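You operate a simulated robot arm through the tools that you are given. There is no shell and no other tool. Be economical: measure what you need, move in short steps, check, and stop when the job is done.

Carry out the task below with a simulated robot arm. There is one attempt and no reset: what you move stays moved.

Task
Mark the gouge on the small sink and swing it back to WIPE.
Fine: ink on the gouge alone, with the blue marker, then back in its holder; turntable locked again. Where these are worked on the way, their far stop is far enough and under half their travel is too little: turntable lock.

It is judged by the outcome, as a careful person would: the job done as asked, and still so three seconds after it is handed in. It fails if anything else is knocked over, pushed out of place, dropped, spilled or broken.

Robot
A 7-joint arm with a two-finger parallel gripper, hanging from a carriage that runs on a rail from [-2163, -8] to [117, 0] (x, y) and turns from -5.882 to 6.126 rad about z. Base frame: it is fixed where the carriage stands at the start and does not move with it; the origin is on the floor, on the carriage's upright axis, x ahead of it, y to its left, z up; the surface under the hand at the start is at about z = 780. Lengths are in mm, angles in rad, forces in N, time in s.
With the tool pointing down near the work surface it reaches from about 100 to 420 mm from the robot's upright axis, wherever it stands. Its first joint turns from -2.897 to 2.897 rad. Places, roughly: marker holder [700, 300, 800]; turntable [100, 100, 800]; turntable lock [400, 300, 900]; turntable top [100, 100, 800]. Payload 3.91 kg.
The tool frame sits at the grasp point between the pads (the TCP): z along the fingers, y along the line on which they close. The tips reach 30 mm beyond it. The gripper opens to 110 mm. The fingers are 20 mm wide and 10 mm thick; the gripper's body (48 by 112 mm) begins 55 mm behind the TCP.
Orientation is that of the tool frame in the base frame, as a unit quaternion [w, x, y, z]. With the fingers straight down and closing along the base's y, the tool's x points along the base's -x, its y along +y and its z along -z.

Tools
- The arm moves only by the tool drive_tool. Its argument "moves" is a list of rows, each a list of 6 numbers: the shift along the tool's x, y, z in mm, then the turn, a rotation vector about the tool's x, y, z in rad. In form: [[tx, ty, tz, ax, ay, az], ...]. A call has 1 to 10 rows; each row is the pose to reach, as a shift and turn from the pose commanded when the call began, along the tool's axes at that moment. "gripper" is the finger opening in mm, from 0 to 110, set as the call begins (left out, the last holds). Rows are played at 5 a second. More than 50 mm and 0.15 rad between two rows, or a gripper value outside its range, and nothing of the call is played. A pose out of reach is approached as far as the arm can. The call stops where the force on the tool passes 40 N (or 10 N more than at its start, if that is more) or the arm is blocked; 0.2 s more then pass. The fingers move at their own pace (about 108 mm/s each) and stop on an object; they squeeze with about 40 N. The grip force told is the motor's: it shows also when the fingers shut on nothing. Time passes only in rows, and 0.2 s behind the last, so rows that repeat a pose let the fingers close. It gives the time, the measured TCP pose, the force on the tool (base axes), the opening and the grip force at its end, in the units of the frame above (readings bear some noise), with the torque about the TCP (base axes, N m) and any sound that the robot's microphone picked up.
- Cameras (640 x 400 px; columns grow to the right, rows downward): "scene" is now at [232.1, 39.6, 1820.2]; the picture's right is [0.72, -0.70, 0.00], its down [-0.65, -0.67, -0.36] and it looks along [0.25, 0.26, -0.93] (base axes); focal length 242 px, centre (320, 200). "wrist" rides on the gripper at [72, 17, -103] in the tool frame; the picture's right is [-0.23, 0.97, 0.00], its down [-0.76, -0.18, -0.62] and it looks along [-0.61, -0.14, 0.78] (tool axes); focal length 222 px, centre (320, 200). There is no depth. A picture from a camera that has moved, and an enlarged one, comes with that camera's place and axes in the base frame and with its lens. The place of the scene camera against the robot may be out by one fixed shift of up to 12 mm in any direction.
- camera(camera): a new picture of that camera. It takes no simulated time.
- raise_lower(by): slides the trunk up (or, below 0, down) by that many mm; the arm and the scene camera ride with it, the base frame stays. It gives what a move gives, with no picture.
- base_move(legs): drives the robot by 1 to 6 legs, each [ahead, left, turn to the left] in mm, mm and rad, along the robot's own axes; the way and the turn of a leg run together, so that a leg with both is an arc; at most 1500 mm and 3.142 rad a leg. The arm and the cameras ride along, it lands a little off, and it stops where it bumps. It keeps to its track: a leg is cut to what the track allows. It gives what a move gives.
- pan_tilt(pan, tilt): turns the head with the scene camera to pan (to the left, within 2.705 rad either way) and tilt (down, from -0.506 to 1.204), counted from straight ahead of the robot. It gives what a move gives.
- close_up(camera, box): a new picture of the part [left, top, right, bottom] of that camera's present view, enlarged. It takes no simulated time.
- job_done(): hands the job in; it is judged then, once.

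Go step by step. Nothing tells you exact positions but the pictures and the camera data: compare them with the known pose of the tool, close in by small moves and look again before you grip or let go. The budget is 120 turns and 82 pictures, counting those below and the enlarged ones. Unless the task says otherwise, let go and move clear before handing in, and close with one line.

The tools are called by a JSON object that holds its "fn" and its "kwargs". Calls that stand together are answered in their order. drive_tool: Moves the arm, as the interface text tells. Its arguments: {"type":"object","properties":{"moves":{"type":"array","items":{"type":"array","items":{"type":"number"}}},"gripper":{"type":"number"}},"required":["moves"]} The other tools are called the same way: raise_lower (by) slides the trunk up or down; base_move (legs) drives the base; pan_tilt (pan, tilt) turns the head that bears the scene camera; camera (camera) takes a picture; close_up (camera, box) takes an enlarged picture of a part of a camera's view; job_done () hands the job in.

At the start:

```text
t: 0.0
eef_pos: [347.2, 361.4, 1242.3]
tool_rot: [0.0, 0.0, 1.0, 0.0]
ft_force: [-1.6, -0.7, 0.1]
wrist_torque: [0.0, 0.03, -0.02]
finger_gap: 110.0
gripper_force: 0.0
trunk travel left (down, up): [-525.0, 55.0]
robot x, y, heading: [-0.3, -1.4, 0.0]
head pan, tilt: [0.798, 1.201]
```

scene: 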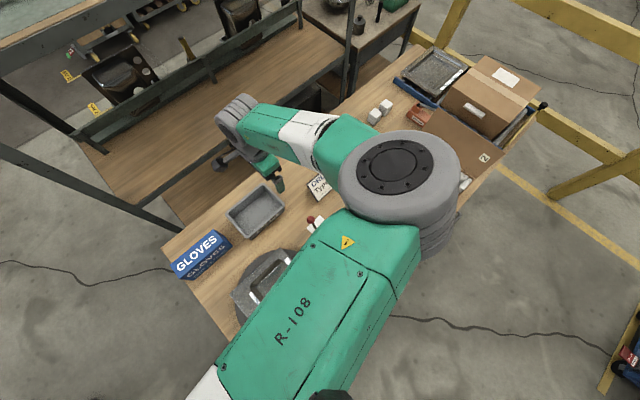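
wrist: 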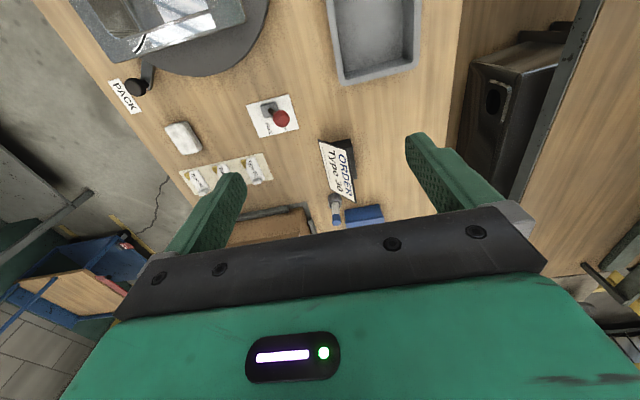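

I see a workbench with a turntable carrying a small sink, a lock lever with a red knob, a marker holder and several trays. I'll enlarge the views first to find the labels.

{"fn": "close_up", "kwargs": {"camera": "wrist", "box": [80, 0, 320, 150]}}

{"fn": "close_up", "kwargs": {"camera": "wrist", "box": [160, 80, 400, 230]}}

{"fn": "close_up", "kwargs": {"camera": "scene", "box": [160, 150, 360, 340]}}

```text
2.67 times, centred on (200, 75) of wrist
camera zoom: at [272.8, 377.4, 1345.3], right [0.23, 0.97, 0.0], down [0.76, -0.18, 0.62], along [0.61, -0.14, -0.78], focal length 592 px, centre (640, 533)
```

zoom: 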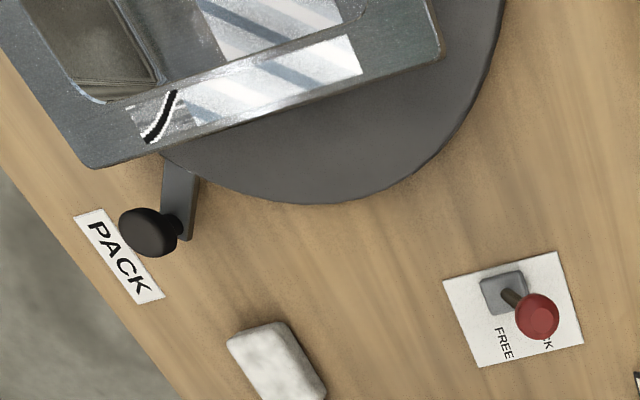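

```text
2.67 times, centred on (280, 155) of wrist
camera zoom: at [272.8, 377.4, 1345.3], right [0.23, 0.97, 0.0], down [0.76, -0.18, 0.62], along [0.61, -0.14, -0.78], focal length 592 px, centre (427, 320)
```

zoom: 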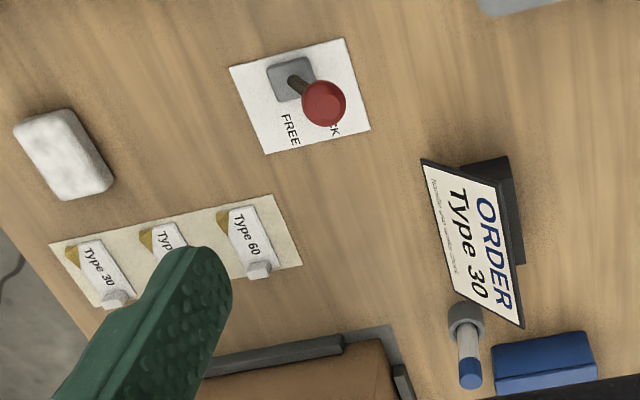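

```text
2.11 times, centred on (260, 245) of scene
camera zoom: at [232.1, 39.6, 1820.2], right [0.72, -0.7, 0.0], down [-0.65, -0.67, -0.36], along [0.25, 0.26, -0.93], focal length 509 px, centre (446, 105)
```

zoom: 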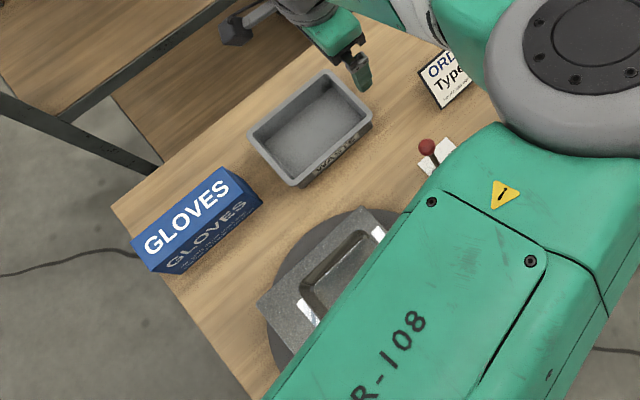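

The turntable stands at PACK and its lock lever is by the red knob, with the blue marker in a holder near the order card. The turntable is almost under the carriage, so I'll back off along the rail and look again.

{"fn": "base_move", "kwargs": {"legs": [[-330, 0, 0]]}}

```text
t: 2.2
eef_pos: [20.8, 358.2, 1242.5]
tool_rot: [0.0, 0.002, 1.0, 0.0]
ft_force: [0.6, -0.7, 0.5]
wrist_torque: [0.01, 0.03, 0.01]
finger_gap: 110.4
gripper_force: 0.1
trunk travel left (down, up): [-525.0, 55.0]
robot x, y, heading: [-328.0, -4.9, -0.006]
head pan, tilt: [0.798, 1.201]
```

{"fn": "camera", "kwargs": {"camera": "wrist"}}

{"fn": "pan_tilt", "kwargs": {"pan": 0.2, "tilt": 1.0}}

{"fn": "camera", "kwargs": {"camera": "scene"}}

```text
76 pictures are left
camera wrist: at [-52.4, 375.3, 1345.3], right [0.23, 0.97, 0.0], down [0.76, -0.18, 0.62], along [0.61, -0.14, -0.78], focal length 222 px, centre (320, 200)
```

wrist: 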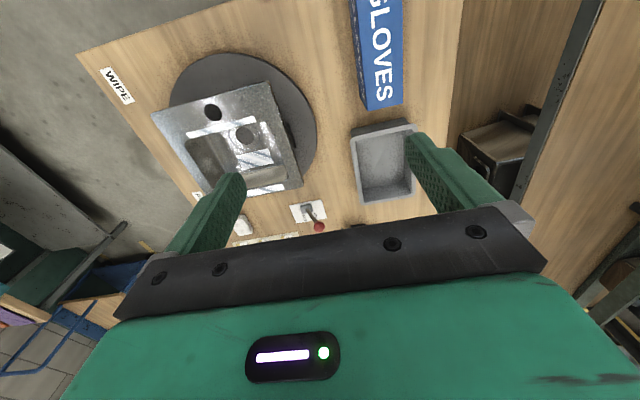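

```text
t: 3.2
eef_pos: [20.6, 358.4, 1241.8]
tool_rot: [0.0, 0.001, 1.0, -0.001]
ft_force: [-1.0, 0.4, 0.1]
wrist_torque: [-0.01, -0.02, -0.01]
finger_gap: 110.1
gripper_force: 0.0
trunk travel left (down, up): [-525.0, 55.0]
robot x, y, heading: [-327.2, -3.2, -0.003]
head pan, tilt: [0.201, 1.0]
```

```text
75 pictures are left
camera scene: at [-65.2, 11.4, 1832.8], right [0.2, -0.98, 0.0], down [-0.83, -0.17, -0.54], along [0.53, 0.11, -0.84], focal length 242 px, centre (320, 200)
```

scene: 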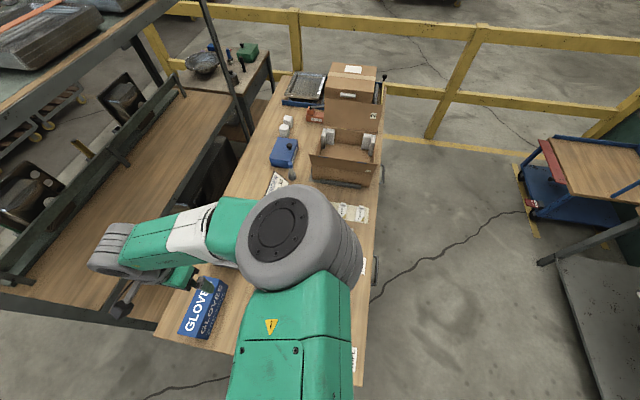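

{"fn": "close_up", "kwargs": {"camera": "wrist", "box": [90, 30, 340, 240]}}

{"fn": "close_up", "kwargs": {"camera": "scene", "box": [220, 60, 400, 260]}}

```text
1.90 times, centred on (215, 135) of wrist
camera zoom: at [-52.4, 375.3, 1345.3], right [0.23, 0.97, 0.0], down [0.76, -0.18, 0.62], along [0.61, -0.14, -0.78], focal length 423 px, centre (520, 324)
```

zoom: 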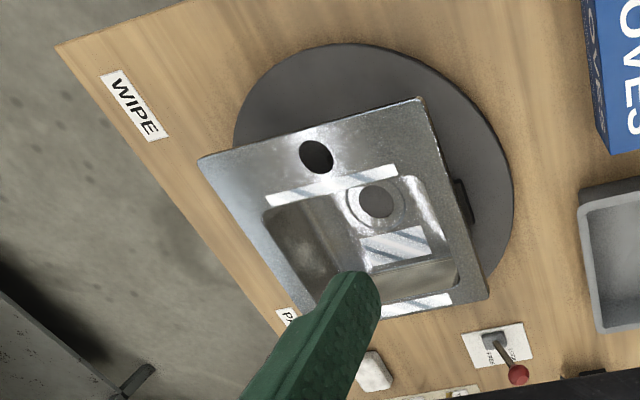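

```text
2.00 times, centred on (310, 160) of scene
camera zoom: at [-65.2, 11.4, 1832.8], right [0.2, -0.98, 0.0], down [-0.83, -0.17, -0.54], along [0.53, 0.11, -0.84], focal length 483 px, centre (340, 280)
```

zoom: 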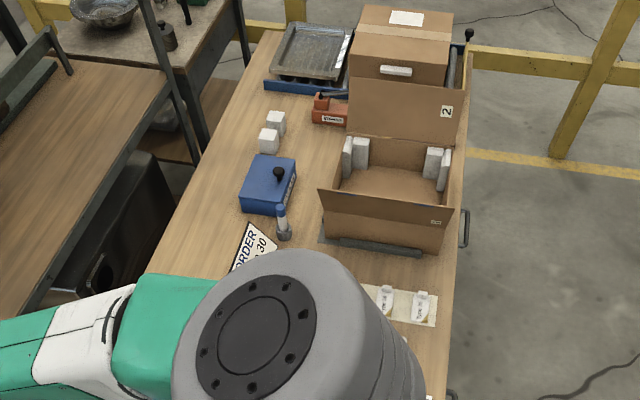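

The lock lever points toward LOCK and the turntable's handle is at PACK. WIPE is at the -x end. Next I'll bring the wrist camera lower over the sink to find the gouge.

{"fn": "drive_tool", "kwargs": {"moves": [[10, -28, 35, 0, 0, 0], [20, -56, 70, 0, 0, 0], [29, -83, 104, 0, 0, 0], [39, -110, 138, 0, 0, 0], [49, -138, 173, 0, 0, 0], [58, -165, 207, 0, 0, 0], [68, -193, 242, 0, 0, 0]], "gripper": 0}}

{"fn": "camera", "kwargs": {"camera": "wrist"}}

```text
t: 4.8
eef_pos: [-46.5, 164.8, 1000.5]
tool_rot: [-0.001, 0.001, 1.0, 0.002]
ft_force: [1.0, -0.1, 0.2]
wrist_torque: [-0.01, 0.02, -0.02]
finger_gap: 0.1
gripper_force: 37.4
trunk travel left (down, up): [-525.0, 55.0]
robot x, y, heading: [-327.8, 1.5, -0.003]
head pan, tilt: [0.201, 1.0]
```

```text
72 pictures are left
camera wrist: at [-120.3, 181.9, 1102.1], right [0.23, 0.97, 0.0], down [0.76, -0.18, 0.62], along [0.61, -0.14, -0.78], focal length 222 px, centre (320, 200)
```

wrist: 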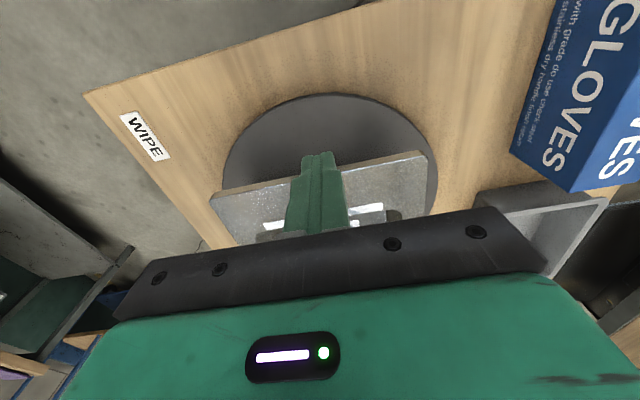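

The gripper blocks the lower half of the view, so the camera has to sit nearly above the sink. I'll move forward and up.

{"fn": "drive_tool", "kwargs": {"moves": [[-35, -3, -30, 0, 0, 0], [-70, -6, -60, 0, 0, 0], [-105, -9, -85, 0, 0, 0], [-135, -12, -105, 0, 0, 0], [-165, -15, -125, 0, 0, 0]]}}

{"fn": "close_up", "kwargs": {"camera": "wrist", "box": [120, 0, 440, 200]}}

```text
t: 6.0
eef_pos: [118.1, 149.1, 1127.0]
tool_rot: [0.001, 0.002, 1.0, 0.0]
ft_force: [-0.3, -0.2, 0.2]
wrist_torque: [-0.01, -0.03, 0.01]
finger_gap: 0.0
gripper_force: 38.0
trunk travel left (down, up): [-525.0, 55.0]
robot x, y, heading: [-326.8, 0.2, -0.0]
head pan, tilt: [0.201, 1.0]
```

```text
2.00 times, centred on (280, 100) of wrist
camera zoom: at [45.0, 166.1, 1229.4], right [0.23, 0.97, 0.0], down [0.76, -0.18, 0.62], along [0.61, -0.14, -0.78], focal length 444 px, centre (400, 400)
```

zoom: 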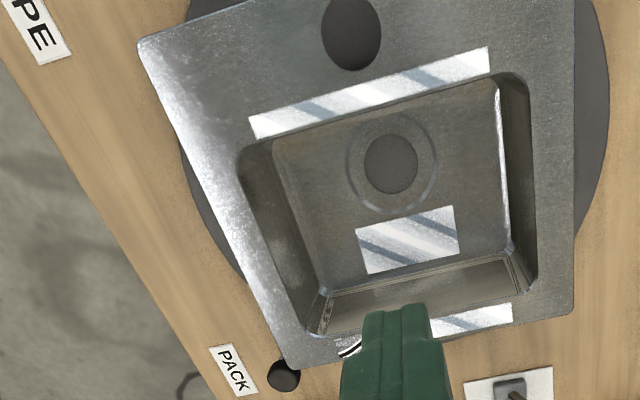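

The likely gouge is a dark curve on the rim near the PACK side. I'll move further ahead to see that rim clearly.

{"fn": "drive_tool", "kwargs": {"moves": [[-45, 0, 0, 0, 0, 0], [-90, 0, 0, 0, 0, 0], [-130, 0, 0, 0, 0, 0]]}}

{"fn": "close_up", "kwargs": {"camera": "wrist", "box": [120, 0, 440, 200]}}

```text
t: 6.8
eef_pos: [248.8, 150.0, 1126.5]
tool_rot: [-0.001, 0.002, 1.0, 0.0]
ft_force: [0.1, -0.4, -0.7]
wrist_torque: [0.0, -0.01, 0.02]
finger_gap: 0.0
gripper_force: 38.1
trunk travel left (down, up): [-525.0, 55.0]
robot x, y, heading: [-326.5, 0.6, 0.001]
head pan, tilt: [0.201, 1.0]
```

```text
2.00 times, centred on (280, 100) of wrist
camera zoom: at [175.1, 167.4, 1228.5], right [0.23, 0.97, 0.0], down [0.76, -0.18, 0.62], along [0.61, -0.14, -0.78], focal length 444 px, centre (400, 400)
```

zoom: 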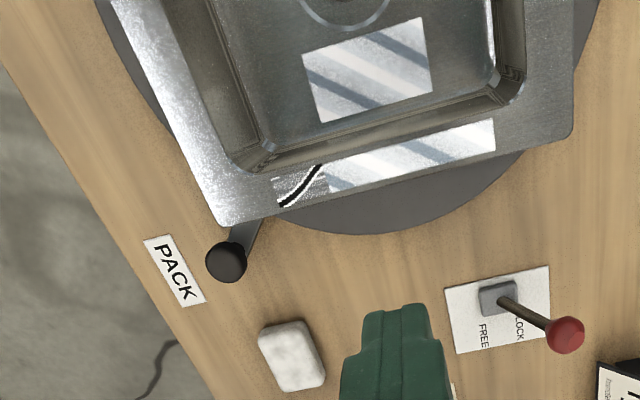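

The gouge is the dark curve on the rim, at about (233, 86, 904) and roughly 40 mm long. The white patches are reflections. Next I'll look at the marker in its holder.

{"fn": "drive_tool", "kwargs": {"moves": [[0, 45, -15, 0, 0, 0], [0, 90, -30, 0, 0, 0], [0, 130, -45, 0, 0, 0]]}}

{"fn": "base_move", "kwargs": {"legs": [[430, 0, 0]]}}

{"fn": "camera", "kwargs": {"camera": "wrist"}}

{"fn": "camera", "kwargs": {"camera": "scene"}}

```text
t: 7.6
eef_pos: [248.1, 280.3, 1169.8]
tool_rot: [0.0, 0.001, 1.0, 0.001]
ft_force: [0.1, -0.9, 0.5]
wrist_torque: [0.06, 0.02, -0.02]
finger_gap: 0.0
gripper_force: 38.3
trunk travel left (down, up): [-525.0, 55.0]
robot x, y, heading: [-329.9, 1.9, 0.004]
head pan, tilt: [0.201, 1.0]
```

```text
t: 10.2
eef_pos: [676.4, 274.9, 1170.8]
tool_rot: [-0.001, 0.008, 1.0, 0.0]
ft_force: [0.3, 0.2, 0.9]
wrist_torque: [-0.04, 0.01, 0.03]
finger_gap: 0.3
gripper_force: 38.1
trunk travel left (down, up): [-525.0, 55.0]
robot x, y, heading: [100.3, 1.7, -0.017]
head pan, tilt: [0.201, 1.0]
```

```text
69 pictures are left
camera wrist: at [604.2, 292.8, 1273.7], right [0.24, 0.97, 0.0], down [0.76, -0.19, 0.62], along [0.6, -0.15, -0.78], focal length 222 px, centre (320, 200)
```

wrist: 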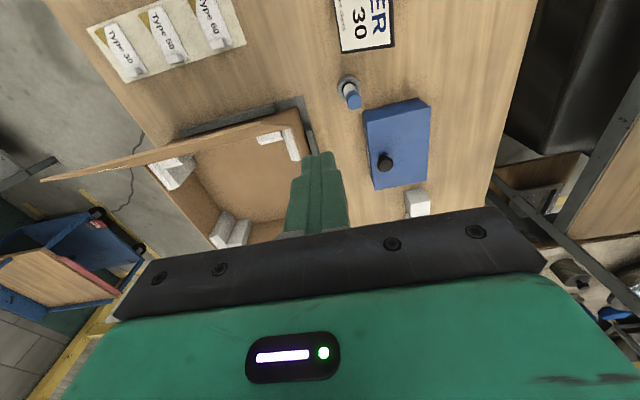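

```text
68 pictures are left
camera scene: at [360.4, 9.4, 1832.8], right [0.18, -0.98, 0.0], down [-0.83, -0.15, -0.54], along [0.53, 0.1, -0.84], focal length 242 px, centre (320, 200)
```

scene: 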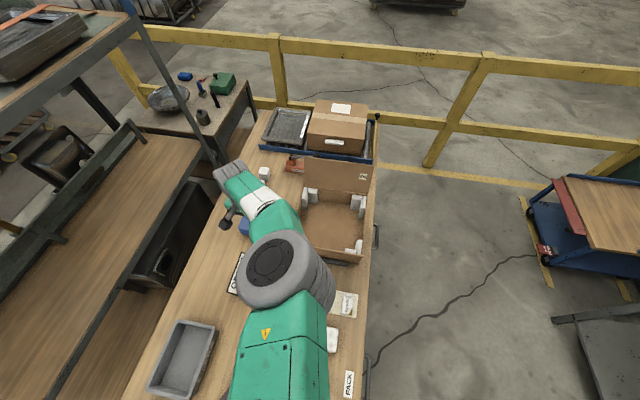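

{"fn": "close_up", "kwargs": {"camera": "wrist", "box": [310, 50, 450, 140]}}

```text
4.44 times, centred on (380, 95) of wrist
camera zoom: at [604.2, 292.8, 1273.7], right [0.24, 0.97, 0.0], down [0.76, -0.19, 0.62], along [0.6, -0.15, -0.78], focal length 987 px, centre (53, 667)
```

zoom: 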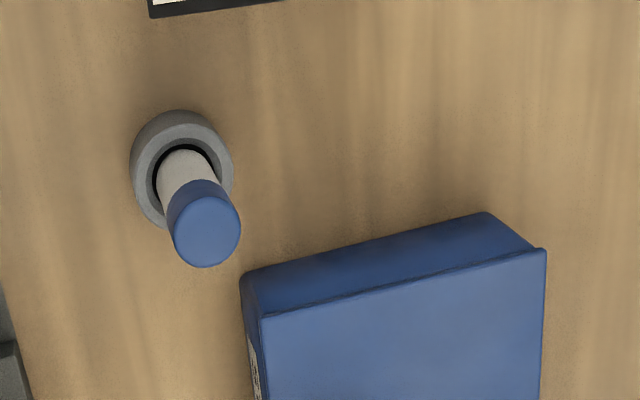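

The marker stands in its cup at about (713, 324), with its top at z near 888. I'll use the trunk to come down, then refine the position.

{"fn": "raise_lower", "kwargs": {"by": -140}}

{"fn": "close_up", "kwargs": {"camera": "wrist", "box": [240, 0, 480, 150]}}

```text
t: 11.8
eef_pos: [678.3, 275.3, 1030.8]
tool_rot: [0.001, 0.008, 1.0, 0.001]
ft_force: [0.5, -0.1, -0.2]
wrist_torque: [0.01, -0.03, -0.02]
finger_gap: 0.0
gripper_force: 37.8
trunk travel left (down, up): [-385.0, 195.0]
robot x, y, heading: [96.5, -3.6, -0.024]
head pan, tilt: [0.201, 1.0]
```

```text
2.67 times, centred on (360, 75) of wrist
camera zoom: at [604.2, 292.9, 1133.8], right [0.24, 0.97, 0.0], down [0.76, -0.19, 0.62], along [0.6, -0.15, -0.78], focal length 592 px, centre (213, 533)
```

zoom: 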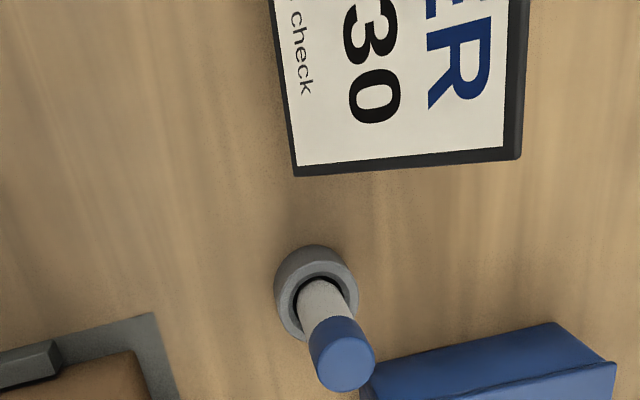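

The marker axis is at (713.5, 324), with its top at z 892 and the cup rim near 810. I'll open to 60 mm, move over the marker at this height and verify.

{"fn": "drive_tool", "kwargs": {"moves": [[-12, 17, 0, 0, 0, 0], [-24, 34, 0, 0, 0, 0], [-34.4, 49.3, 0, 0, 0, 0], [-34.4, 49.3, 0, 0, 0, 0]], "gripper": 60}}

{"fn": "raise_lower", "kwargs": {"by": -75}}

{"fn": "camera", "kwargs": {"camera": "wrist"}}

```text
t: 12.8
eef_pos: [690.6, 302.1, 1029.3]
tool_rot: [0.0, 0.007, 1.0, 0.0]
ft_force: [0.3, 0.8, -0.1]
wrist_torque: [0.0, 0.0, -0.04]
finger_gap: 59.7
gripper_force: 0.0
out of reach, approached as far as the arm can: row 2, 3, 4
trunk travel left (down, up): [-385.0, 195.0]
robot x, y, heading: [96.3, 2.6, -0.013]
head pan, tilt: [0.201, 1.0]
```

```text
t: 14.0
eef_pos: [691.9, 302.1, 953.8]
tool_rot: [-0.001, 0.007, 1.0, 0.0]
ft_force: [0.7, 0.5, 0.5]
wrist_torque: [0.0, 0.03, 0.02]
finger_gap: 59.9
gripper_force: 0.0
trunk travel left (down, up): [-310.0, 270.0]
robot x, y, heading: [101.4, 4.0, -0.013]
head pan, tilt: [0.201, 1.0]
```

```text
65 pictures are left
camera wrist: at [619.1, 320.1, 1057.1], right [0.24, 0.97, 0.0], down [0.76, -0.19, 0.62], along [0.6, -0.15, -0.78], focal length 222 px, centre (320, 200)
```

wrist: 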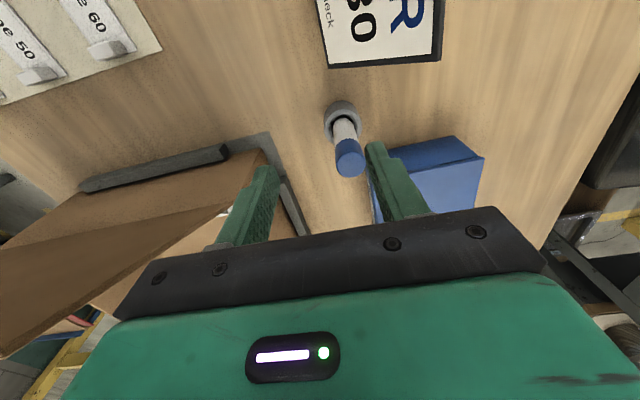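

That is just out of reach at this arm height. I'll use the last of the rail, raise the arm relative to the trunk, and then reach out.

{"fn": "base_move", "kwargs": {"legs": [[14, 0, 0]]}}

{"fn": "drive_tool", "kwargs": {"moves": [[0, 0, -40, 0, 0, 0], [0, 0, -80, 0, 0, 0], [0, 0, -80, 0, 0, 0]]}}

```text
t: 14.7
eef_pos: [705.4, 302.1, 954.0]
tool_rot: [0.0, 0.008, 1.0, 0.0]
ft_force: [-0.3, -0.9, 0.6]
wrist_torque: [-0.01, 0.0, -0.02]
finger_gap: 59.9
gripper_force: 0.0
trunk travel left (down, up): [-310.0, 270.0]
robot x, y, heading: [111.0, 0.7, -0.018]
head pan, tilt: [0.201, 1.0]
```

```text
t: 15.5
eef_pos: [707.1, 302.7, 1034.2]
tool_rot: [0.001, 0.008, 1.0, -0.001]
ft_force: [0.2, -0.2, -0.9]
wrist_torque: [-0.02, -0.04, 0.02]
finger_gap: 60.0
gripper_force: 0.0
trunk travel left (down, up): [-310.0, 270.0]
robot x, y, heading: [113.3, 2.6, -0.019]
head pan, tilt: [0.201, 1.0]
```

{"fn": "drive_tool", "kwargs": {"moves": [[-3.5, 10, 0, 0, 0, 0], [-6.7, 21.6, 0, 0, 0, 0], [-6.7, 21.6, 0, 0, 0, 0]]}}

{"fn": "close_up", "kwargs": {"camera": "wrist", "box": [200, 50, 440, 250]}}

```text
t: 16.3
eef_pos: [712.5, 325.2, 1033.8]
tool_rot: [0.0, 0.008, 1.0, 0.0]
ft_force: [0.0, -0.3, 0.5]
wrist_torque: [-0.02, -0.04, -0.01]
finger_gap: 59.9
gripper_force: 0.2
trunk travel left (down, up): [-310.0, 270.0]
robot x, y, heading: [116.0, 1.8, -0.018]
head pan, tilt: [0.201, 1.0]
```

```text
2.00 times, centred on (320, 150) of wrist
camera zoom: at [640.1, 342.8, 1137.7], right [0.24, 0.97, 0.0], down [0.76, -0.19, 0.62], along [0.6, -0.15, -0.78], focal length 444 px, centre (320, 300)
```

zoom: 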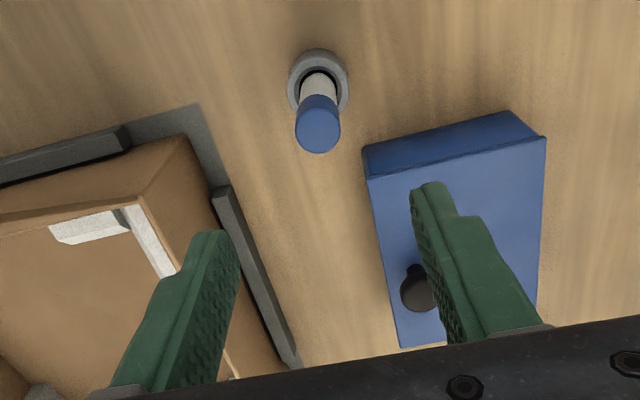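

I'm aligned over the marker. Now I'll lower with the trunk and check before closing.

{"fn": "raise_lower", "kwargs": {"by": -130}}

{"fn": "close_up", "kwargs": {"camera": "wrist", "box": [200, 80, 440, 280]}}

```text
t: 17.9
eef_pos: [713.1, 325.9, 904.5]
tool_rot: [0.0, 0.008, 1.0, 0.0]
ft_force: [0.2, 0.0, 0.0]
wrist_torque: [-0.01, 0.02, 0.0]
finger_gap: 60.0
gripper_force: 0.0
trunk travel left (down, up): [-180.0, 400.0]
robot x, y, heading: [113.1, 0.9, -0.018]
head pan, tilt: [0.201, 1.0]
```

```text
2.00 times, centred on (320, 180) of wrist
camera zoom: at [640.1, 342.6, 1007.8], right [0.24, 0.97, 0.0], down [0.76, -0.19, 0.62], along [0.6, -0.15, -0.78], focal length 444 px, centre (320, 240)
```

zoom: 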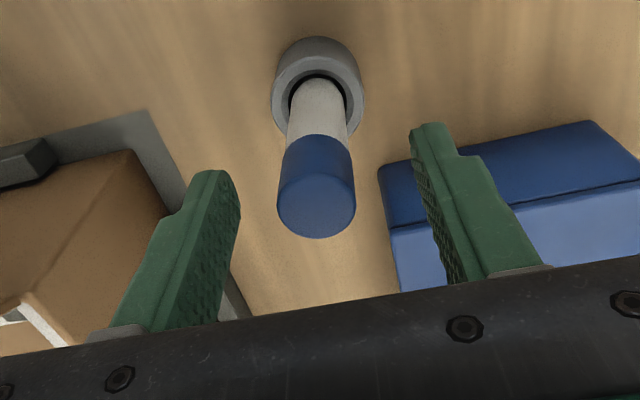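

{"fn": "raise_lower", "kwargs": {"by": -47}}

{"fn": "drive_tool", "kwargs": {"moves": [[0, -1, 0, 0, 0, 0], [0, -1, 0, 0, 0, 0], [0, -1, 0, 0, 0, 0], [0, -1, 0, 0, 0, 0]], "gripper": 0}}

{"fn": "close_up", "kwargs": {"camera": "wrist", "box": [200, 80, 440, 280]}}

```text
t: 18.8
eef_pos: [714.3, 324.9, 858.4]
tool_rot: [-0.001, 0.008, 1.0, 0.0]
ft_force: [-0.2, -0.1, -0.5]
wrist_torque: [-0.03, 0.04, -0.05]
finger_gap: 60.1
gripper_force: 0.0
trunk travel left (down, up): [-133.0, 447.0]
robot x, y, heading: [108.4, 0.9, -0.015]
head pan, tilt: [0.201, 1.0]
```

```text
t: 19.8
eef_pos: [711.0, 323.0, 858.6]
tool_rot: [0.0, 0.008, 1.0, -0.001]
ft_force: [0.1, -0.3, -0.1]
wrist_torque: [0.01, 0.0, 0.03]
finger_gap: 22.3
gripper_force: 40.7
trunk travel left (down, up): [-133.0, 447.0]
robot x, y, heading: [112.7, 1.7, -0.013]
head pan, tilt: [0.201, 1.0]
```

```text
2.00 times, centred on (320, 180) of wrist
camera zoom: at [640.2, 341.5, 961.0], right [0.24, 0.97, 0.0], down [0.76, -0.19, 0.62], along [0.6, -0.15, -0.78], focal length 444 px, centre (320, 240)
```

zoom: 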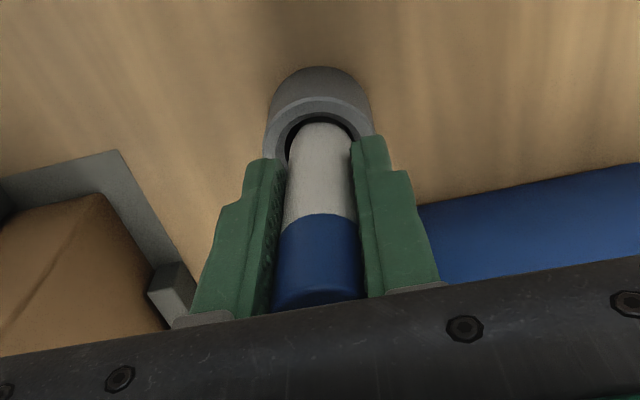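

I have the marker, 22 mm across, at TCP (712.5, 323.5, 858.5). I'll lift it straight up with the trunk and inspect the nib.

{"fn": "raise_lower", "kwargs": {"by": 180}}

{"fn": "close_up", "kwargs": {"camera": "wrist", "box": [200, 80, 440, 280]}}

{"fn": "camera", "kwargs": {"camera": "scene"}}

```text
t: 21.8
eef_pos: [713.2, 323.5, 1037.3]
tool_rot: [0.0, 0.009, 1.0, 0.0]
ft_force: [1.2, 0.0, 0.4]
wrist_torque: [-0.01, 0.03, 0.0]
finger_gap: 22.4
gripper_force: 40.3
trunk travel left (down, up): [-313.0, 267.0]
robot x, y, heading: [115.5, 2.3, -0.019]
head pan, tilt: [0.201, 1.0]
```

```text
2.00 times, centred on (320, 180) of wrist
camera zoom: at [640.1, 341.4, 1140.9], right [0.24, 0.97, 0.0], down [0.76, -0.19, 0.62], along [0.6, -0.15, -0.78], focal length 444 px, centre (320, 240)
```

zoom: 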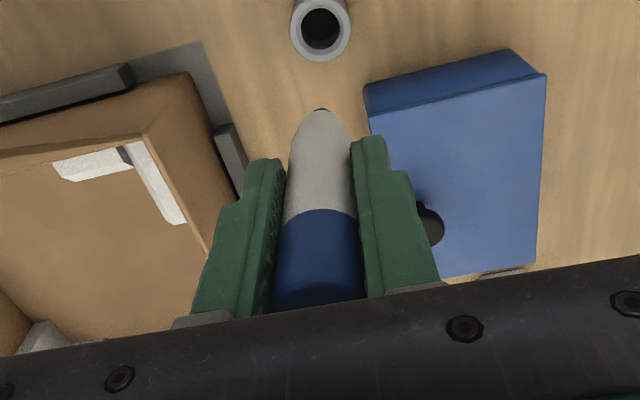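

```text
60 pictures are left
camera scene: at [374.2, 9.5, 1620.7], right [0.18, -0.98, 0.0], down [-0.83, -0.15, -0.54], along [0.53, 0.1, -0.84], focal length 242 px, centre (320, 200)
```

scene: 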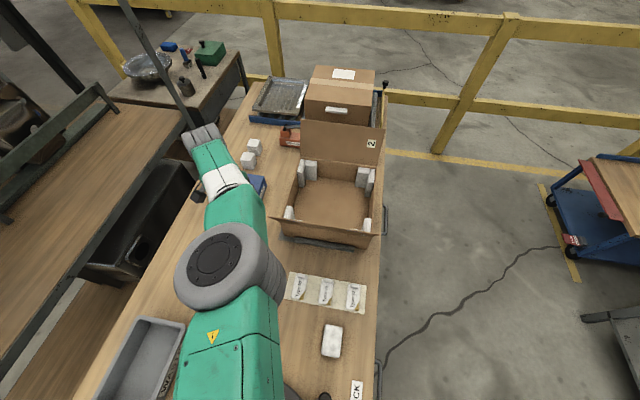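

The nib points down, about 80 mm below the TCP. I'll raise the trunk, back off to about x = -80, and carry the marker over the gouge.

{"fn": "raise_lower", "kwargs": {"by": 200}}

{"fn": "base_move", "kwargs": {"legs": [[-205, 0, 0]]}}

```text
t: 24.0
eef_pos: [712.5, 323.9, 1237.2]
tool_rot: [0.0, 0.009, 1.0, 0.0]
ft_force: [0.1, 0.9, -0.5]
wrist_torque: [-0.05, 0.0, -0.01]
finger_gap: 22.1
gripper_force: 40.1
trunk travel left (down, up): [-513.0, 67.0]
robot x, y, heading: [113.6, 1.9, -0.017]
head pan, tilt: [0.201, 1.0]
```

```text
t: 25.6
eef_pos: [510.1, 323.0, 1238.4]
tool_rot: [0.0, 0.008, 1.0, 0.0]
ft_force: [0.2, 0.5, 0.3]
wrist_torque: [0.02, 0.01, 0.0]
finger_gap: 22.2
gripper_force: 40.4
trunk travel left (down, up): [-513.0, 67.0]
robot x, y, heading: [-90.2, -2.0, -0.02]
head pan, tilt: [0.201, 1.0]
```

{"fn": "drive_tool", "kwargs": {"moves": [[27, -24, 8, 0, 0, 0], [55, -48, 20, 0, 0, 0], [82, -72, 35, 0, 0, 0], [110, -97, 50, 0, 0, 0], [137, -121, 68, 0, 0, 0], [165, -145, 86, 0, 0, 0], [192, -169, 104, 0, 0, 0], [220, -193, 122, 0, 0, 0], [247, -217, 140, 0, 0, 0], [274, -241, 158, 0, 0, 0]]}}

{"fn": "camera", "kwargs": {"camera": "wrist"}}

{"fn": "close_up", "kwargs": {"camera": "wrist", "box": [240, 50, 400, 150]}}

```text
t: 27.8
eef_pos: [230.0, 86.7, 1079.6]
tool_rot: [0.0, 0.006, 1.0, 0.001]
ft_force: [-0.2, 0.0, 0.2]
wrist_torque: [-0.01, 0.01, -0.01]
finger_gap: 22.1
gripper_force: 40.1
trunk travel left (down, up): [-513.0, 67.0]
robot x, y, heading: [-90.2, 0.8, -0.008]
head pan, tilt: [0.201, 1.0]
```

```text
59 pictures are left
camera wrist: at [157.9, 104.8, 1183.0], right [0.24, 0.97, 0.0], down [0.76, -0.19, 0.62], along [0.6, -0.15, -0.78], focal length 222 px, centre (320, 200)
```

wrist: 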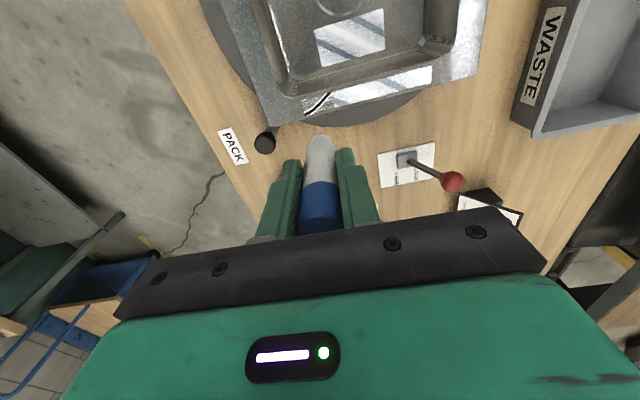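

```text
4.00 times, centred on (320, 100) of wrist
camera zoom: at [157.9, 104.8, 1183.0], right [0.24, 0.97, 0.0], down [0.76, -0.19, 0.62], along [0.6, -0.15, -0.78], focal length 888 px, centre (320, 600)
```

zoom: 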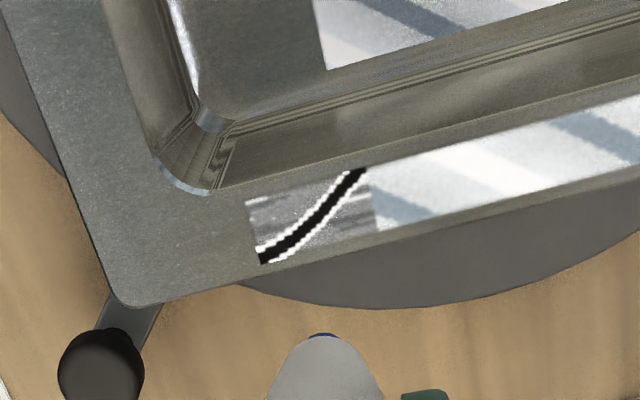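

The gouge is very clear: a curve from about (241, 66) through (234, 85) to (223, 101) at z near 903. I'll come down to hover the nib just above its middle.

{"fn": "drive_tool", "kwargs": {"moves": [[-2, -1, 30, 0, 0, 0], [-4, -2, 60, 0, 0, 0], [-4, -2.2, 82, 0, 0, 0], [-4, -2.2, 82, 0, 0, 0]]}}

{"fn": "close_up", "kwargs": {"camera": "wrist", "box": [260, 80, 388, 160]}}

```text
t: 28.8
eef_pos: [234.9, 85.0, 998.7]
tool_rot: [0.0, 0.007, 1.0, 0.001]
ft_force: [-0.2, 0.3, -0.3]
wrist_torque: [0.02, -0.01, 0.01]
finger_gap: 22.4
gripper_force: 40.3
trunk travel left (down, up): [-513.0, 67.0]
robot x, y, heading: [-88.3, 1.0, -0.017]
head pan, tilt: [0.201, 1.0]
```

```text
5.00 times, centred on (324, 120) of wrist
camera zoom: at [162.0, 102.0, 1101.2], right [0.24, 0.97, 0.0], down [0.76, -0.19, 0.62], along [0.6, -0.15, -0.78], focal length 1111 px, centre (300, 600)
```

zoom: 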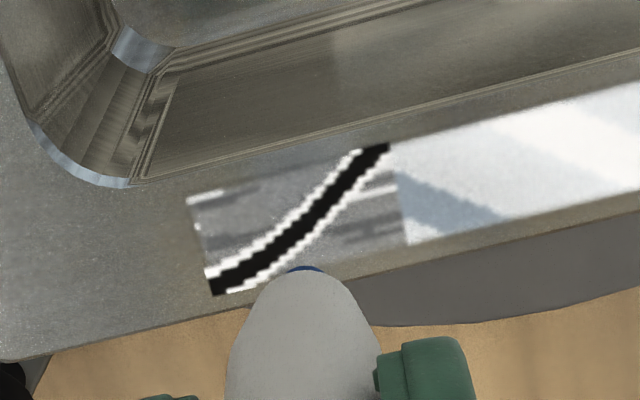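

{"fn": "drive_tool", "kwargs": {"moves": [[0, 0, 4, 0, 0, 0], [0, 0, 8, 0, 0, 0], [0, 0, 8, 0, 0, 0]]}}

{"fn": "close_up", "kwargs": {"camera": "wrist", "box": [272, 95, 368, 155]}}

```text
t: 29.6
eef_pos: [235.4, 84.5, 989.6]
tool_rot: [-0.001, 0.007, 1.0, 0.0]
ft_force: [-0.3, 0.2, -0.7]
wrist_torque: [-0.02, 0.04, 0.02]
finger_gap: 22.5
gripper_force: 40.1
trunk travel left (down, up): [-513.0, 67.0]
robot x, y, heading: [-90.5, -0.1, -0.01]
head pan, tilt: [0.201, 1.0]
```

```text
6.67 times, centred on (320, 125) of wrist
camera zoom: at [162.2, 102.6, 1092.9], right [0.24, 0.97, 0.0], down [0.76, -0.19, 0.62], along [0.6, -0.15, -0.78], focal length 1481 px, centre (320, 700)
```

zoom: 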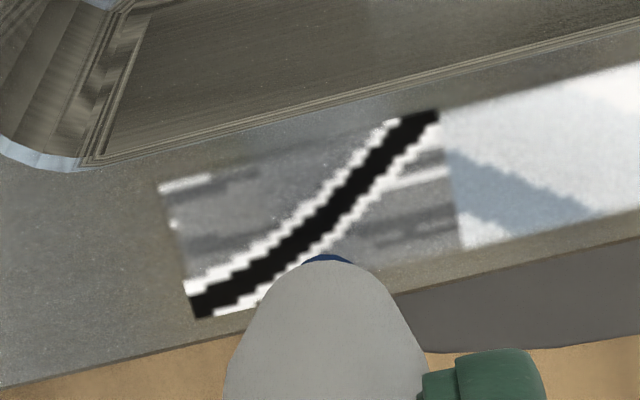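

The nib sits about 4 mm to the +x side of the gouge line. I'll nudge it towards -x and come lower.

{"fn": "drive_tool", "kwargs": {"moves": [[1.5, 0.3, 1.5, 0, 0, 0], [3, 0.7, 3, 0, 0, 0], [3, 0.7, 3, 0, 0, 0]]}}

{"fn": "close_up", "kwargs": {"camera": "wrist", "box": [272, 95, 368, 155]}}

```text
t: 30.4
eef_pos: [232.8, 84.8, 987.3]
tool_rot: [-0.001, 0.007, 1.0, 0.0]
ft_force: [-0.1, -0.2, -1.5]
wrist_torque: [0.0, -0.04, 0.0]
finger_gap: 22.4
gripper_force: 40.4
trunk travel left (down, up): [-513.0, 67.0]
robot x, y, heading: [-92.2, -0.3, -0.013]
head pan, tilt: [0.201, 1.0]
```

```text
6.67 times, centred on (320, 125) of wrist
camera zoom: at [159.8, 102.7, 1090.4], right [0.24, 0.97, 0.0], down [0.76, -0.19, 0.62], along [0.6, -0.15, -0.78], focal length 1481 px, centre (320, 700)
```

zoom: 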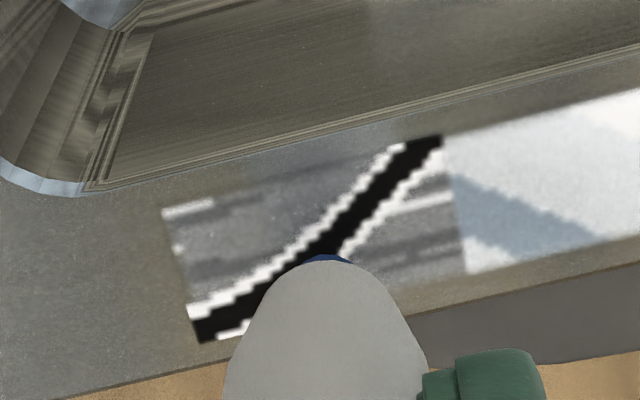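

{"fn": "drive_tool", "kwargs": {"moves": [[0.7, 0.2, 1.5, 0, 0, 0], [0.7, 0.2, 1.5, 0, 0, 0]]}}

{"fn": "close_up", "kwargs": {"camera": "wrist", "box": [272, 95, 368, 155]}}

```text
t: 31.0
eef_pos: [232.5, 85.2, 987.0]
tool_rot: [0.0, 0.007, 1.0, 0.0]
ft_force: [0.3, -0.3, 0.0]
wrist_torque: [0.02, -0.01, -0.01]
finger_gap: 22.5
gripper_force: 40.2
trunk travel left (down, up): [-513.0, 67.0]
robot x, y, heading: [-89.3, 0.7, -0.016]
head pan, tilt: [0.201, 1.0]
```

```text
6.67 times, centred on (320, 125) of wrist
camera zoom: at [158.9, 103.1, 1088.9], right [0.24, 0.97, 0.0], down [0.76, -0.19, 0.62], along [0.6, -0.15, -0.78], focal length 1481 px, centre (320, 700)
```

zoom: 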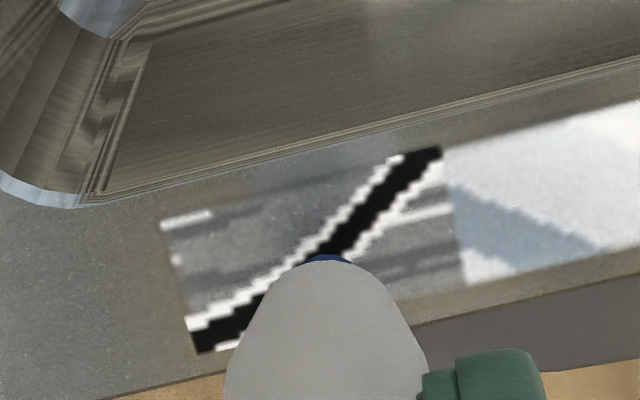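

{"fn": "drive_tool", "kwargs": {"moves": [[0, 0, 1.5, 0, 0, 0], [0, 0, 1.5, 0, 0, 0]]}}

{"fn": "drive_tool", "kwargs": {"moves": [[0, 0, 1, 0, 0, 0], [0, 0, 1, 0, 0, 0]]}}

{"fn": "close_up", "kwargs": {"camera": "wrist", "box": [272, 95, 368, 155]}}

```text
t: 31.6
eef_pos: [232.8, 85.2, 983.8]
tool_rot: [0.0, 0.007, 1.0, -0.001]
ft_force: [-0.1, -0.9, -1.1]
wrist_torque: [0.03, 0.01, 0.03]
finger_gap: 22.1
gripper_force: 40.0
trunk travel left (down, up): [-513.0, 67.0]
robot x, y, heading: [-90.3, 1.1, -0.013]
head pan, tilt: [0.201, 1.0]
```

```text
t: 32.2
eef_pos: [232.8, 85.9, 984.8]
tool_rot: [0.0, 0.007, 1.0, -0.001]
ft_force: [-0.1, 0.3, -0.9]
wrist_torque: [-0.02, 0.01, -0.02]
finger_gap: 22.1
gripper_force: 39.8
trunk travel left (down, up): [-513.0, 67.0]
robot x, y, heading: [-93.0, 1.0, -0.014]
head pan, tilt: [0.201, 1.0]
```

```text
6.67 times, centred on (320, 125) of wrist
camera zoom: at [159.1, 103.0, 1086.4], right [0.24, 0.97, 0.0], down [0.76, -0.19, 0.62], along [0.6, -0.15, -0.78], focal length 1481 px, centre (320, 700)
```

zoom: 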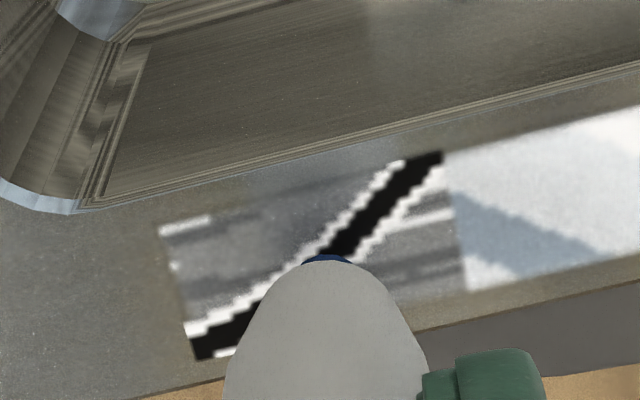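

{"fn": "drive_tool", "kwargs": {"moves": [[0, 0, 1, 0, 0, 0], [0, 0, 1, 0, 0, 0]]}}

{"fn": "drive_tool", "kwargs": {"moves": [[0, 0, 1, 0, 0, 0], [0, 0, 1, 0, 0, 0]]}}

{"fn": "close_up", "kwargs": {"camera": "wrist", "box": [272, 95, 368, 155]}}

```text
t: 32.8
eef_pos: [232.1, 85.1, 982.6]
tool_rot: [0.0, 0.008, 1.0, 0.0]
ft_force: [0.2, 0.3, -0.7]
wrist_torque: [0.04, 0.01, -0.02]
finger_gap: 22.5
gripper_force: 40.0
trunk travel left (down, up): [-513.0, 67.0]
robot x, y, heading: [-89.1, 0.6, -0.014]
head pan, tilt: [0.201, 1.0]
```

```text
t: 33.4
eef_pos: [232.8, 85.1, 981.6]
tool_rot: [0.0, 0.006, 1.0, 0.0]
ft_force: [-0.2, -0.1, 0.3]
wrist_torque: [-0.04, 0.02, -0.02]
finger_gap: 22.3
gripper_force: 39.6
trunk travel left (down, up): [-513.0, 67.0]
robot x, y, heading: [-92.2, -0.7, -0.011]
head pan, tilt: [0.201, 1.0]
```

```text
6.67 times, centred on (320, 125) of wrist
camera zoom: at [159.3, 103.3, 1084.3], right [0.24, 0.97, 0.0], down [0.76, -0.19, 0.62], along [0.6, -0.15, -0.78], focal length 1481 px, centre (320, 700)
```

zoom: 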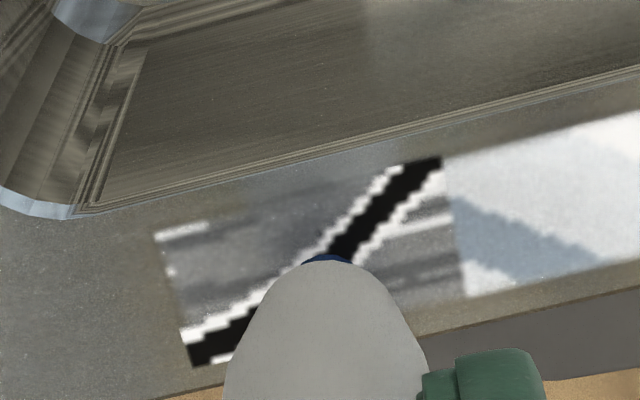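

{"fn": "drive_tool", "kwargs": {"moves": [[0, 0, 1, 0, 0, 0], [0, 0, 1, 0, 0, 0]]}}

{"fn": "drive_tool", "kwargs": {"moves": [[0, 0, 1, 0, 0, 0], [0, 0, 1, 0, 0, 0]]}}

{"fn": "close_up", "kwargs": {"camera": "wrist", "box": [272, 95, 368, 155]}}

```text
t: 34.0
eef_pos: [232.8, 84.8, 981.2]
tool_rot: [0.0, 0.007, 1.0, 0.0]
ft_force: [-1.7, -1.0, 9.5]
wrist_torque: [-0.08, 0.14, 0.0]
finger_gap: 22.2
gripper_force: 39.4
trunk travel left (down, up): [-513.0, 67.0]
robot x, y, heading: [-89.7, -0.1, -0.017]
head pan, tilt: [0.201, 1.0]
```

```text
t: 34.6
eef_pos: [234.0, 84.2, 977.7]
tool_rot: [0.001, 0.007, 1.0, 0.0]
ft_force: [-4.2, -1.7, 27.8]
wrist_torque: [-0.15, 0.16, -0.03]
finger_gap: 22.4
gripper_force: 39.6
trunk travel left (down, up): [-513.0, 67.0]
robot x, y, heading: [-91.4, 0.9, -0.013]
head pan, tilt: [0.201, 1.0]
```

```text
6.67 times, centred on (320, 125) of wrist
camera zoom: at [160.2, 103.4, 1082.0], right [0.24, 0.97, 0.0], down [0.76, -0.19, 0.62], along [0.61, -0.15, -0.78], focal length 1481 px, centre (320, 700)
```

zoom: 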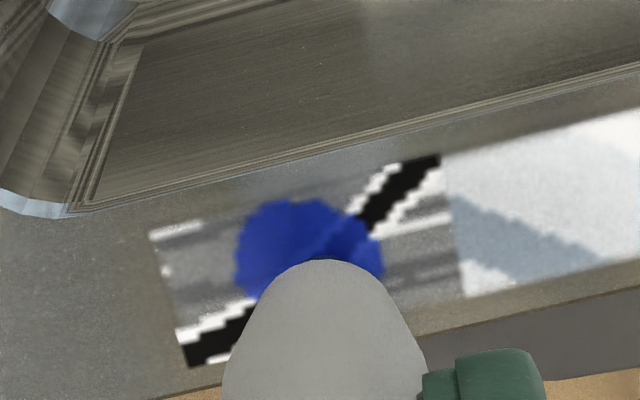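

Contact was made and ink went down in a fairly wide blot. I'll lift off straight away and look.

{"fn": "drive_tool", "kwargs": {"moves": [[0, 0, -10, 0, 0, 0], [0, 0, -30, 0, 0, 0], [10, 0, -60, 0, 0, 0], [10, 0, -60, 0, 0, 0]]}}

{"fn": "close_up", "kwargs": {"camera": "wrist", "box": [240, 50, 400, 150]}}

```text
t: 35.6
eef_pos: [224.6, 84.0, 1040.3]
tool_rot: [0.0, 0.006, 1.0, 0.0]
ft_force: [0.0, 0.9, 1.1]
wrist_torque: [0.0, -0.01, 0.02]
finger_gap: 21.9
gripper_force: 40.4
trunk travel left (down, up): [-513.0, 67.0]
robot x, y, heading: [-92.0, 0.5, -0.014]
head pan, tilt: [0.201, 1.0]
```

```text
4.00 times, centred on (320, 100) of wrist
camera zoom: at [150.8, 103.1, 1141.5], right [0.24, 0.97, 0.0], down [0.76, -0.19, 0.62], along [0.6, -0.15, -0.78], focal length 888 px, centre (320, 600)
```

zoom: 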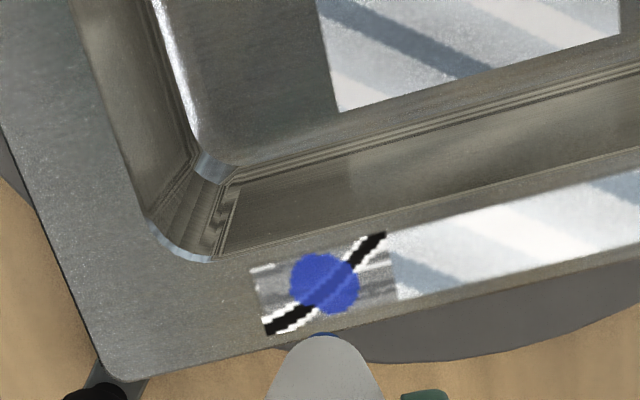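

The mark sits on the middle of the gouge and stays inside the damaged patch. One mark is enough, so I'll return the marker to its holder by retracing the path.

{"fn": "drive_tool", "kwargs": {"moves": [[-28, 24, -20, 0, 0, 0], [-56, 49, -40, 0, 0, 0], [-85, 73, -60, 0, 0, 0], [-113, 97, -79, 0, 0, 0], [-141, 122, -99, 0, 0, 0], [-169, 146, -119, 0, 0, 0], [-197, 170, -139, 0, 0, 0], [-226, 194, -158, 0, 0, 0], [-254, 219, -178, 0, 0, 0], [-282, 243, -198, 0, 0, 0]]}}

{"fn": "base_move", "kwargs": {"legs": [[204, 0, 0]]}}

{"fn": "raise_lower", "kwargs": {"by": -200}}

{"fn": "close_up", "kwargs": {"camera": "wrist", "box": [200, 50, 440, 250]}}

```text
t: 37.8
eef_pos: [506.1, 326.1, 1236.3]
tool_rot: [-0.001, 0.006, 1.0, 0.0]
ft_force: [0.8, -1.4, -0.1]
wrist_torque: [0.08, 0.05, 0.01]
finger_gap: 22.2
gripper_force: 40.1
trunk travel left (down, up): [-513.0, 67.0]
robot x, y, heading: [-90.6, 2.3, -0.013]
head pan, tilt: [0.201, 1.0]
```

```text
t: 39.4
eef_pos: [711.6, 327.5, 1234.5]
tool_rot: [0.0, 0.007, 1.0, 0.0]
ft_force: [-0.9, 0.6, 0.1]
wrist_torque: [0.02, 0.01, 0.01]
finger_gap: 22.4
gripper_force: 39.6
trunk travel left (down, up): [-513.0, 67.0]
robot x, y, heading: [112.5, 1.9, -0.012]
head pan, tilt: [0.201, 1.0]
```

```text
t: 41.6
eef_pos: [711.8, 327.5, 1036.0]
tool_rot: [-0.001, 0.007, 1.0, 0.0]
ft_force: [0.6, -0.4, -0.1]
wrist_torque: [-0.01, 0.03, 0.0]
finger_gap: 22.3
gripper_force: 40.3
trunk travel left (down, up): [-313.0, 267.0]
robot x, y, heading: [114.4, -1.3, -0.015]
head pan, tilt: [0.201, 1.0]
```

```text
2.00 times, centred on (320, 150) of wrist
camera zoom: at [638.4, 345.7, 1139.1], right [0.24, 0.97, 0.0], down [0.76, -0.19, 0.62], along [0.6, -0.15, -0.78], focal length 444 px, centre (320, 300)
```

zoom: 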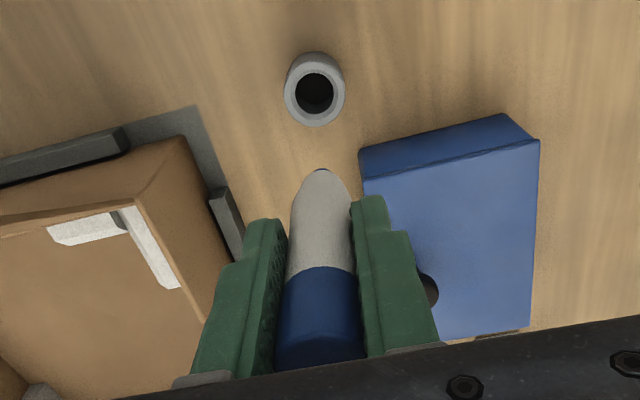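

{"fn": "drive_tool", "kwargs": {"moves": [[-1.9, -4.2, 0, 0, 0, 0], [-1.9, -4.2, 0, 0, 0, 0]]}}

{"fn": "raise_lower", "kwargs": {"by": -90}}

{"fn": "close_up", "kwargs": {"camera": "wrist", "box": [240, 80, 400, 180]}}

```text
t: 42.2
eef_pos: [713.5, 324.2, 1035.5]
tool_rot: [0.0, 0.007, 1.0, 0.001]
ft_force: [0.1, -0.2, 0.1]
wrist_torque: [-0.01, 0.01, -0.01]
finger_gap: 22.2
gripper_force: 39.6
trunk travel left (down, up): [-313.0, 267.0]
robot x, y, heading: [112.6, -1.8, -0.012]
head pan, tilt: [0.201, 1.0]
```

```text
t: 43.4
eef_pos: [713.9, 323.5, 946.3]
tool_rot: [0.0, 0.006, 1.0, 0.0]
ft_force: [-0.8, 0.7, -0.9]
wrist_torque: [0.0, 0.01, -0.04]
finger_gap: 22.5
gripper_force: 40.2
trunk travel left (down, up): [-223.0, 357.0]
robot x, y, heading: [108.8, 1.5, -0.014]
head pan, tilt: [0.201, 1.0]
```

```text
4.00 times, centred on (320, 130) of wrist
camera zoom: at [640.2, 341.1, 1048.8], right [0.24, 0.97, 0.0], down [0.76, -0.19, 0.62], along [0.6, -0.15, -0.78], focal length 888 px, centre (320, 480)
```

zoom: 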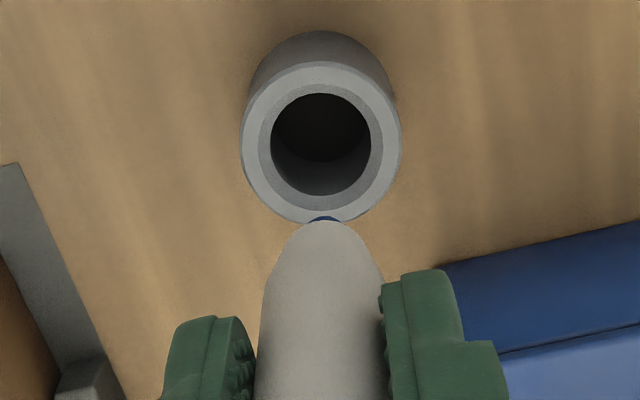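

{"fn": "raise_lower", "kwargs": {"by": -48}}

{"fn": "close_up", "kwargs": {"camera": "wrist", "box": [240, 80, 400, 180]}}

```text
t: 44.3
eef_pos: [713.0, 323.9, 898.1]
tool_rot: [0.0, 0.008, 1.0, 0.001]
ft_force: [1.3, -0.1, -0.2]
wrist_torque: [0.04, 0.01, 0.01]
finger_gap: 22.4
gripper_force: 39.7
trunk travel left (down, up): [-175.0, 405.0]
robot x, y, heading: [114.1, -0.9, -0.015]
head pan, tilt: [0.201, 1.0]
```

```text
4.00 times, centred on (320, 130) of wrist
camera zoom: at [640.3, 341.1, 1000.8], right [0.24, 0.97, 0.0], down [0.76, -0.19, 0.62], along [0.6, -0.15, -0.78], focal length 888 px, centre (320, 480)
```

zoom: 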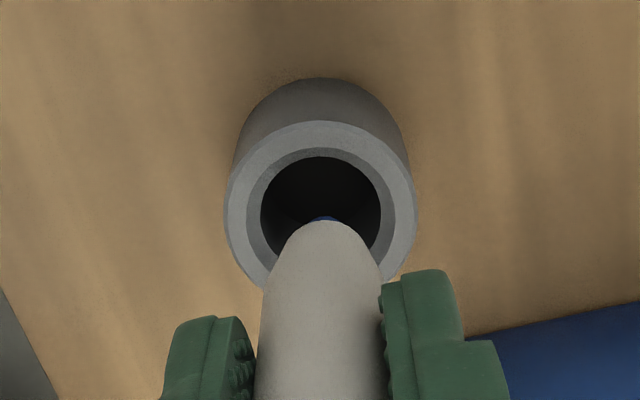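

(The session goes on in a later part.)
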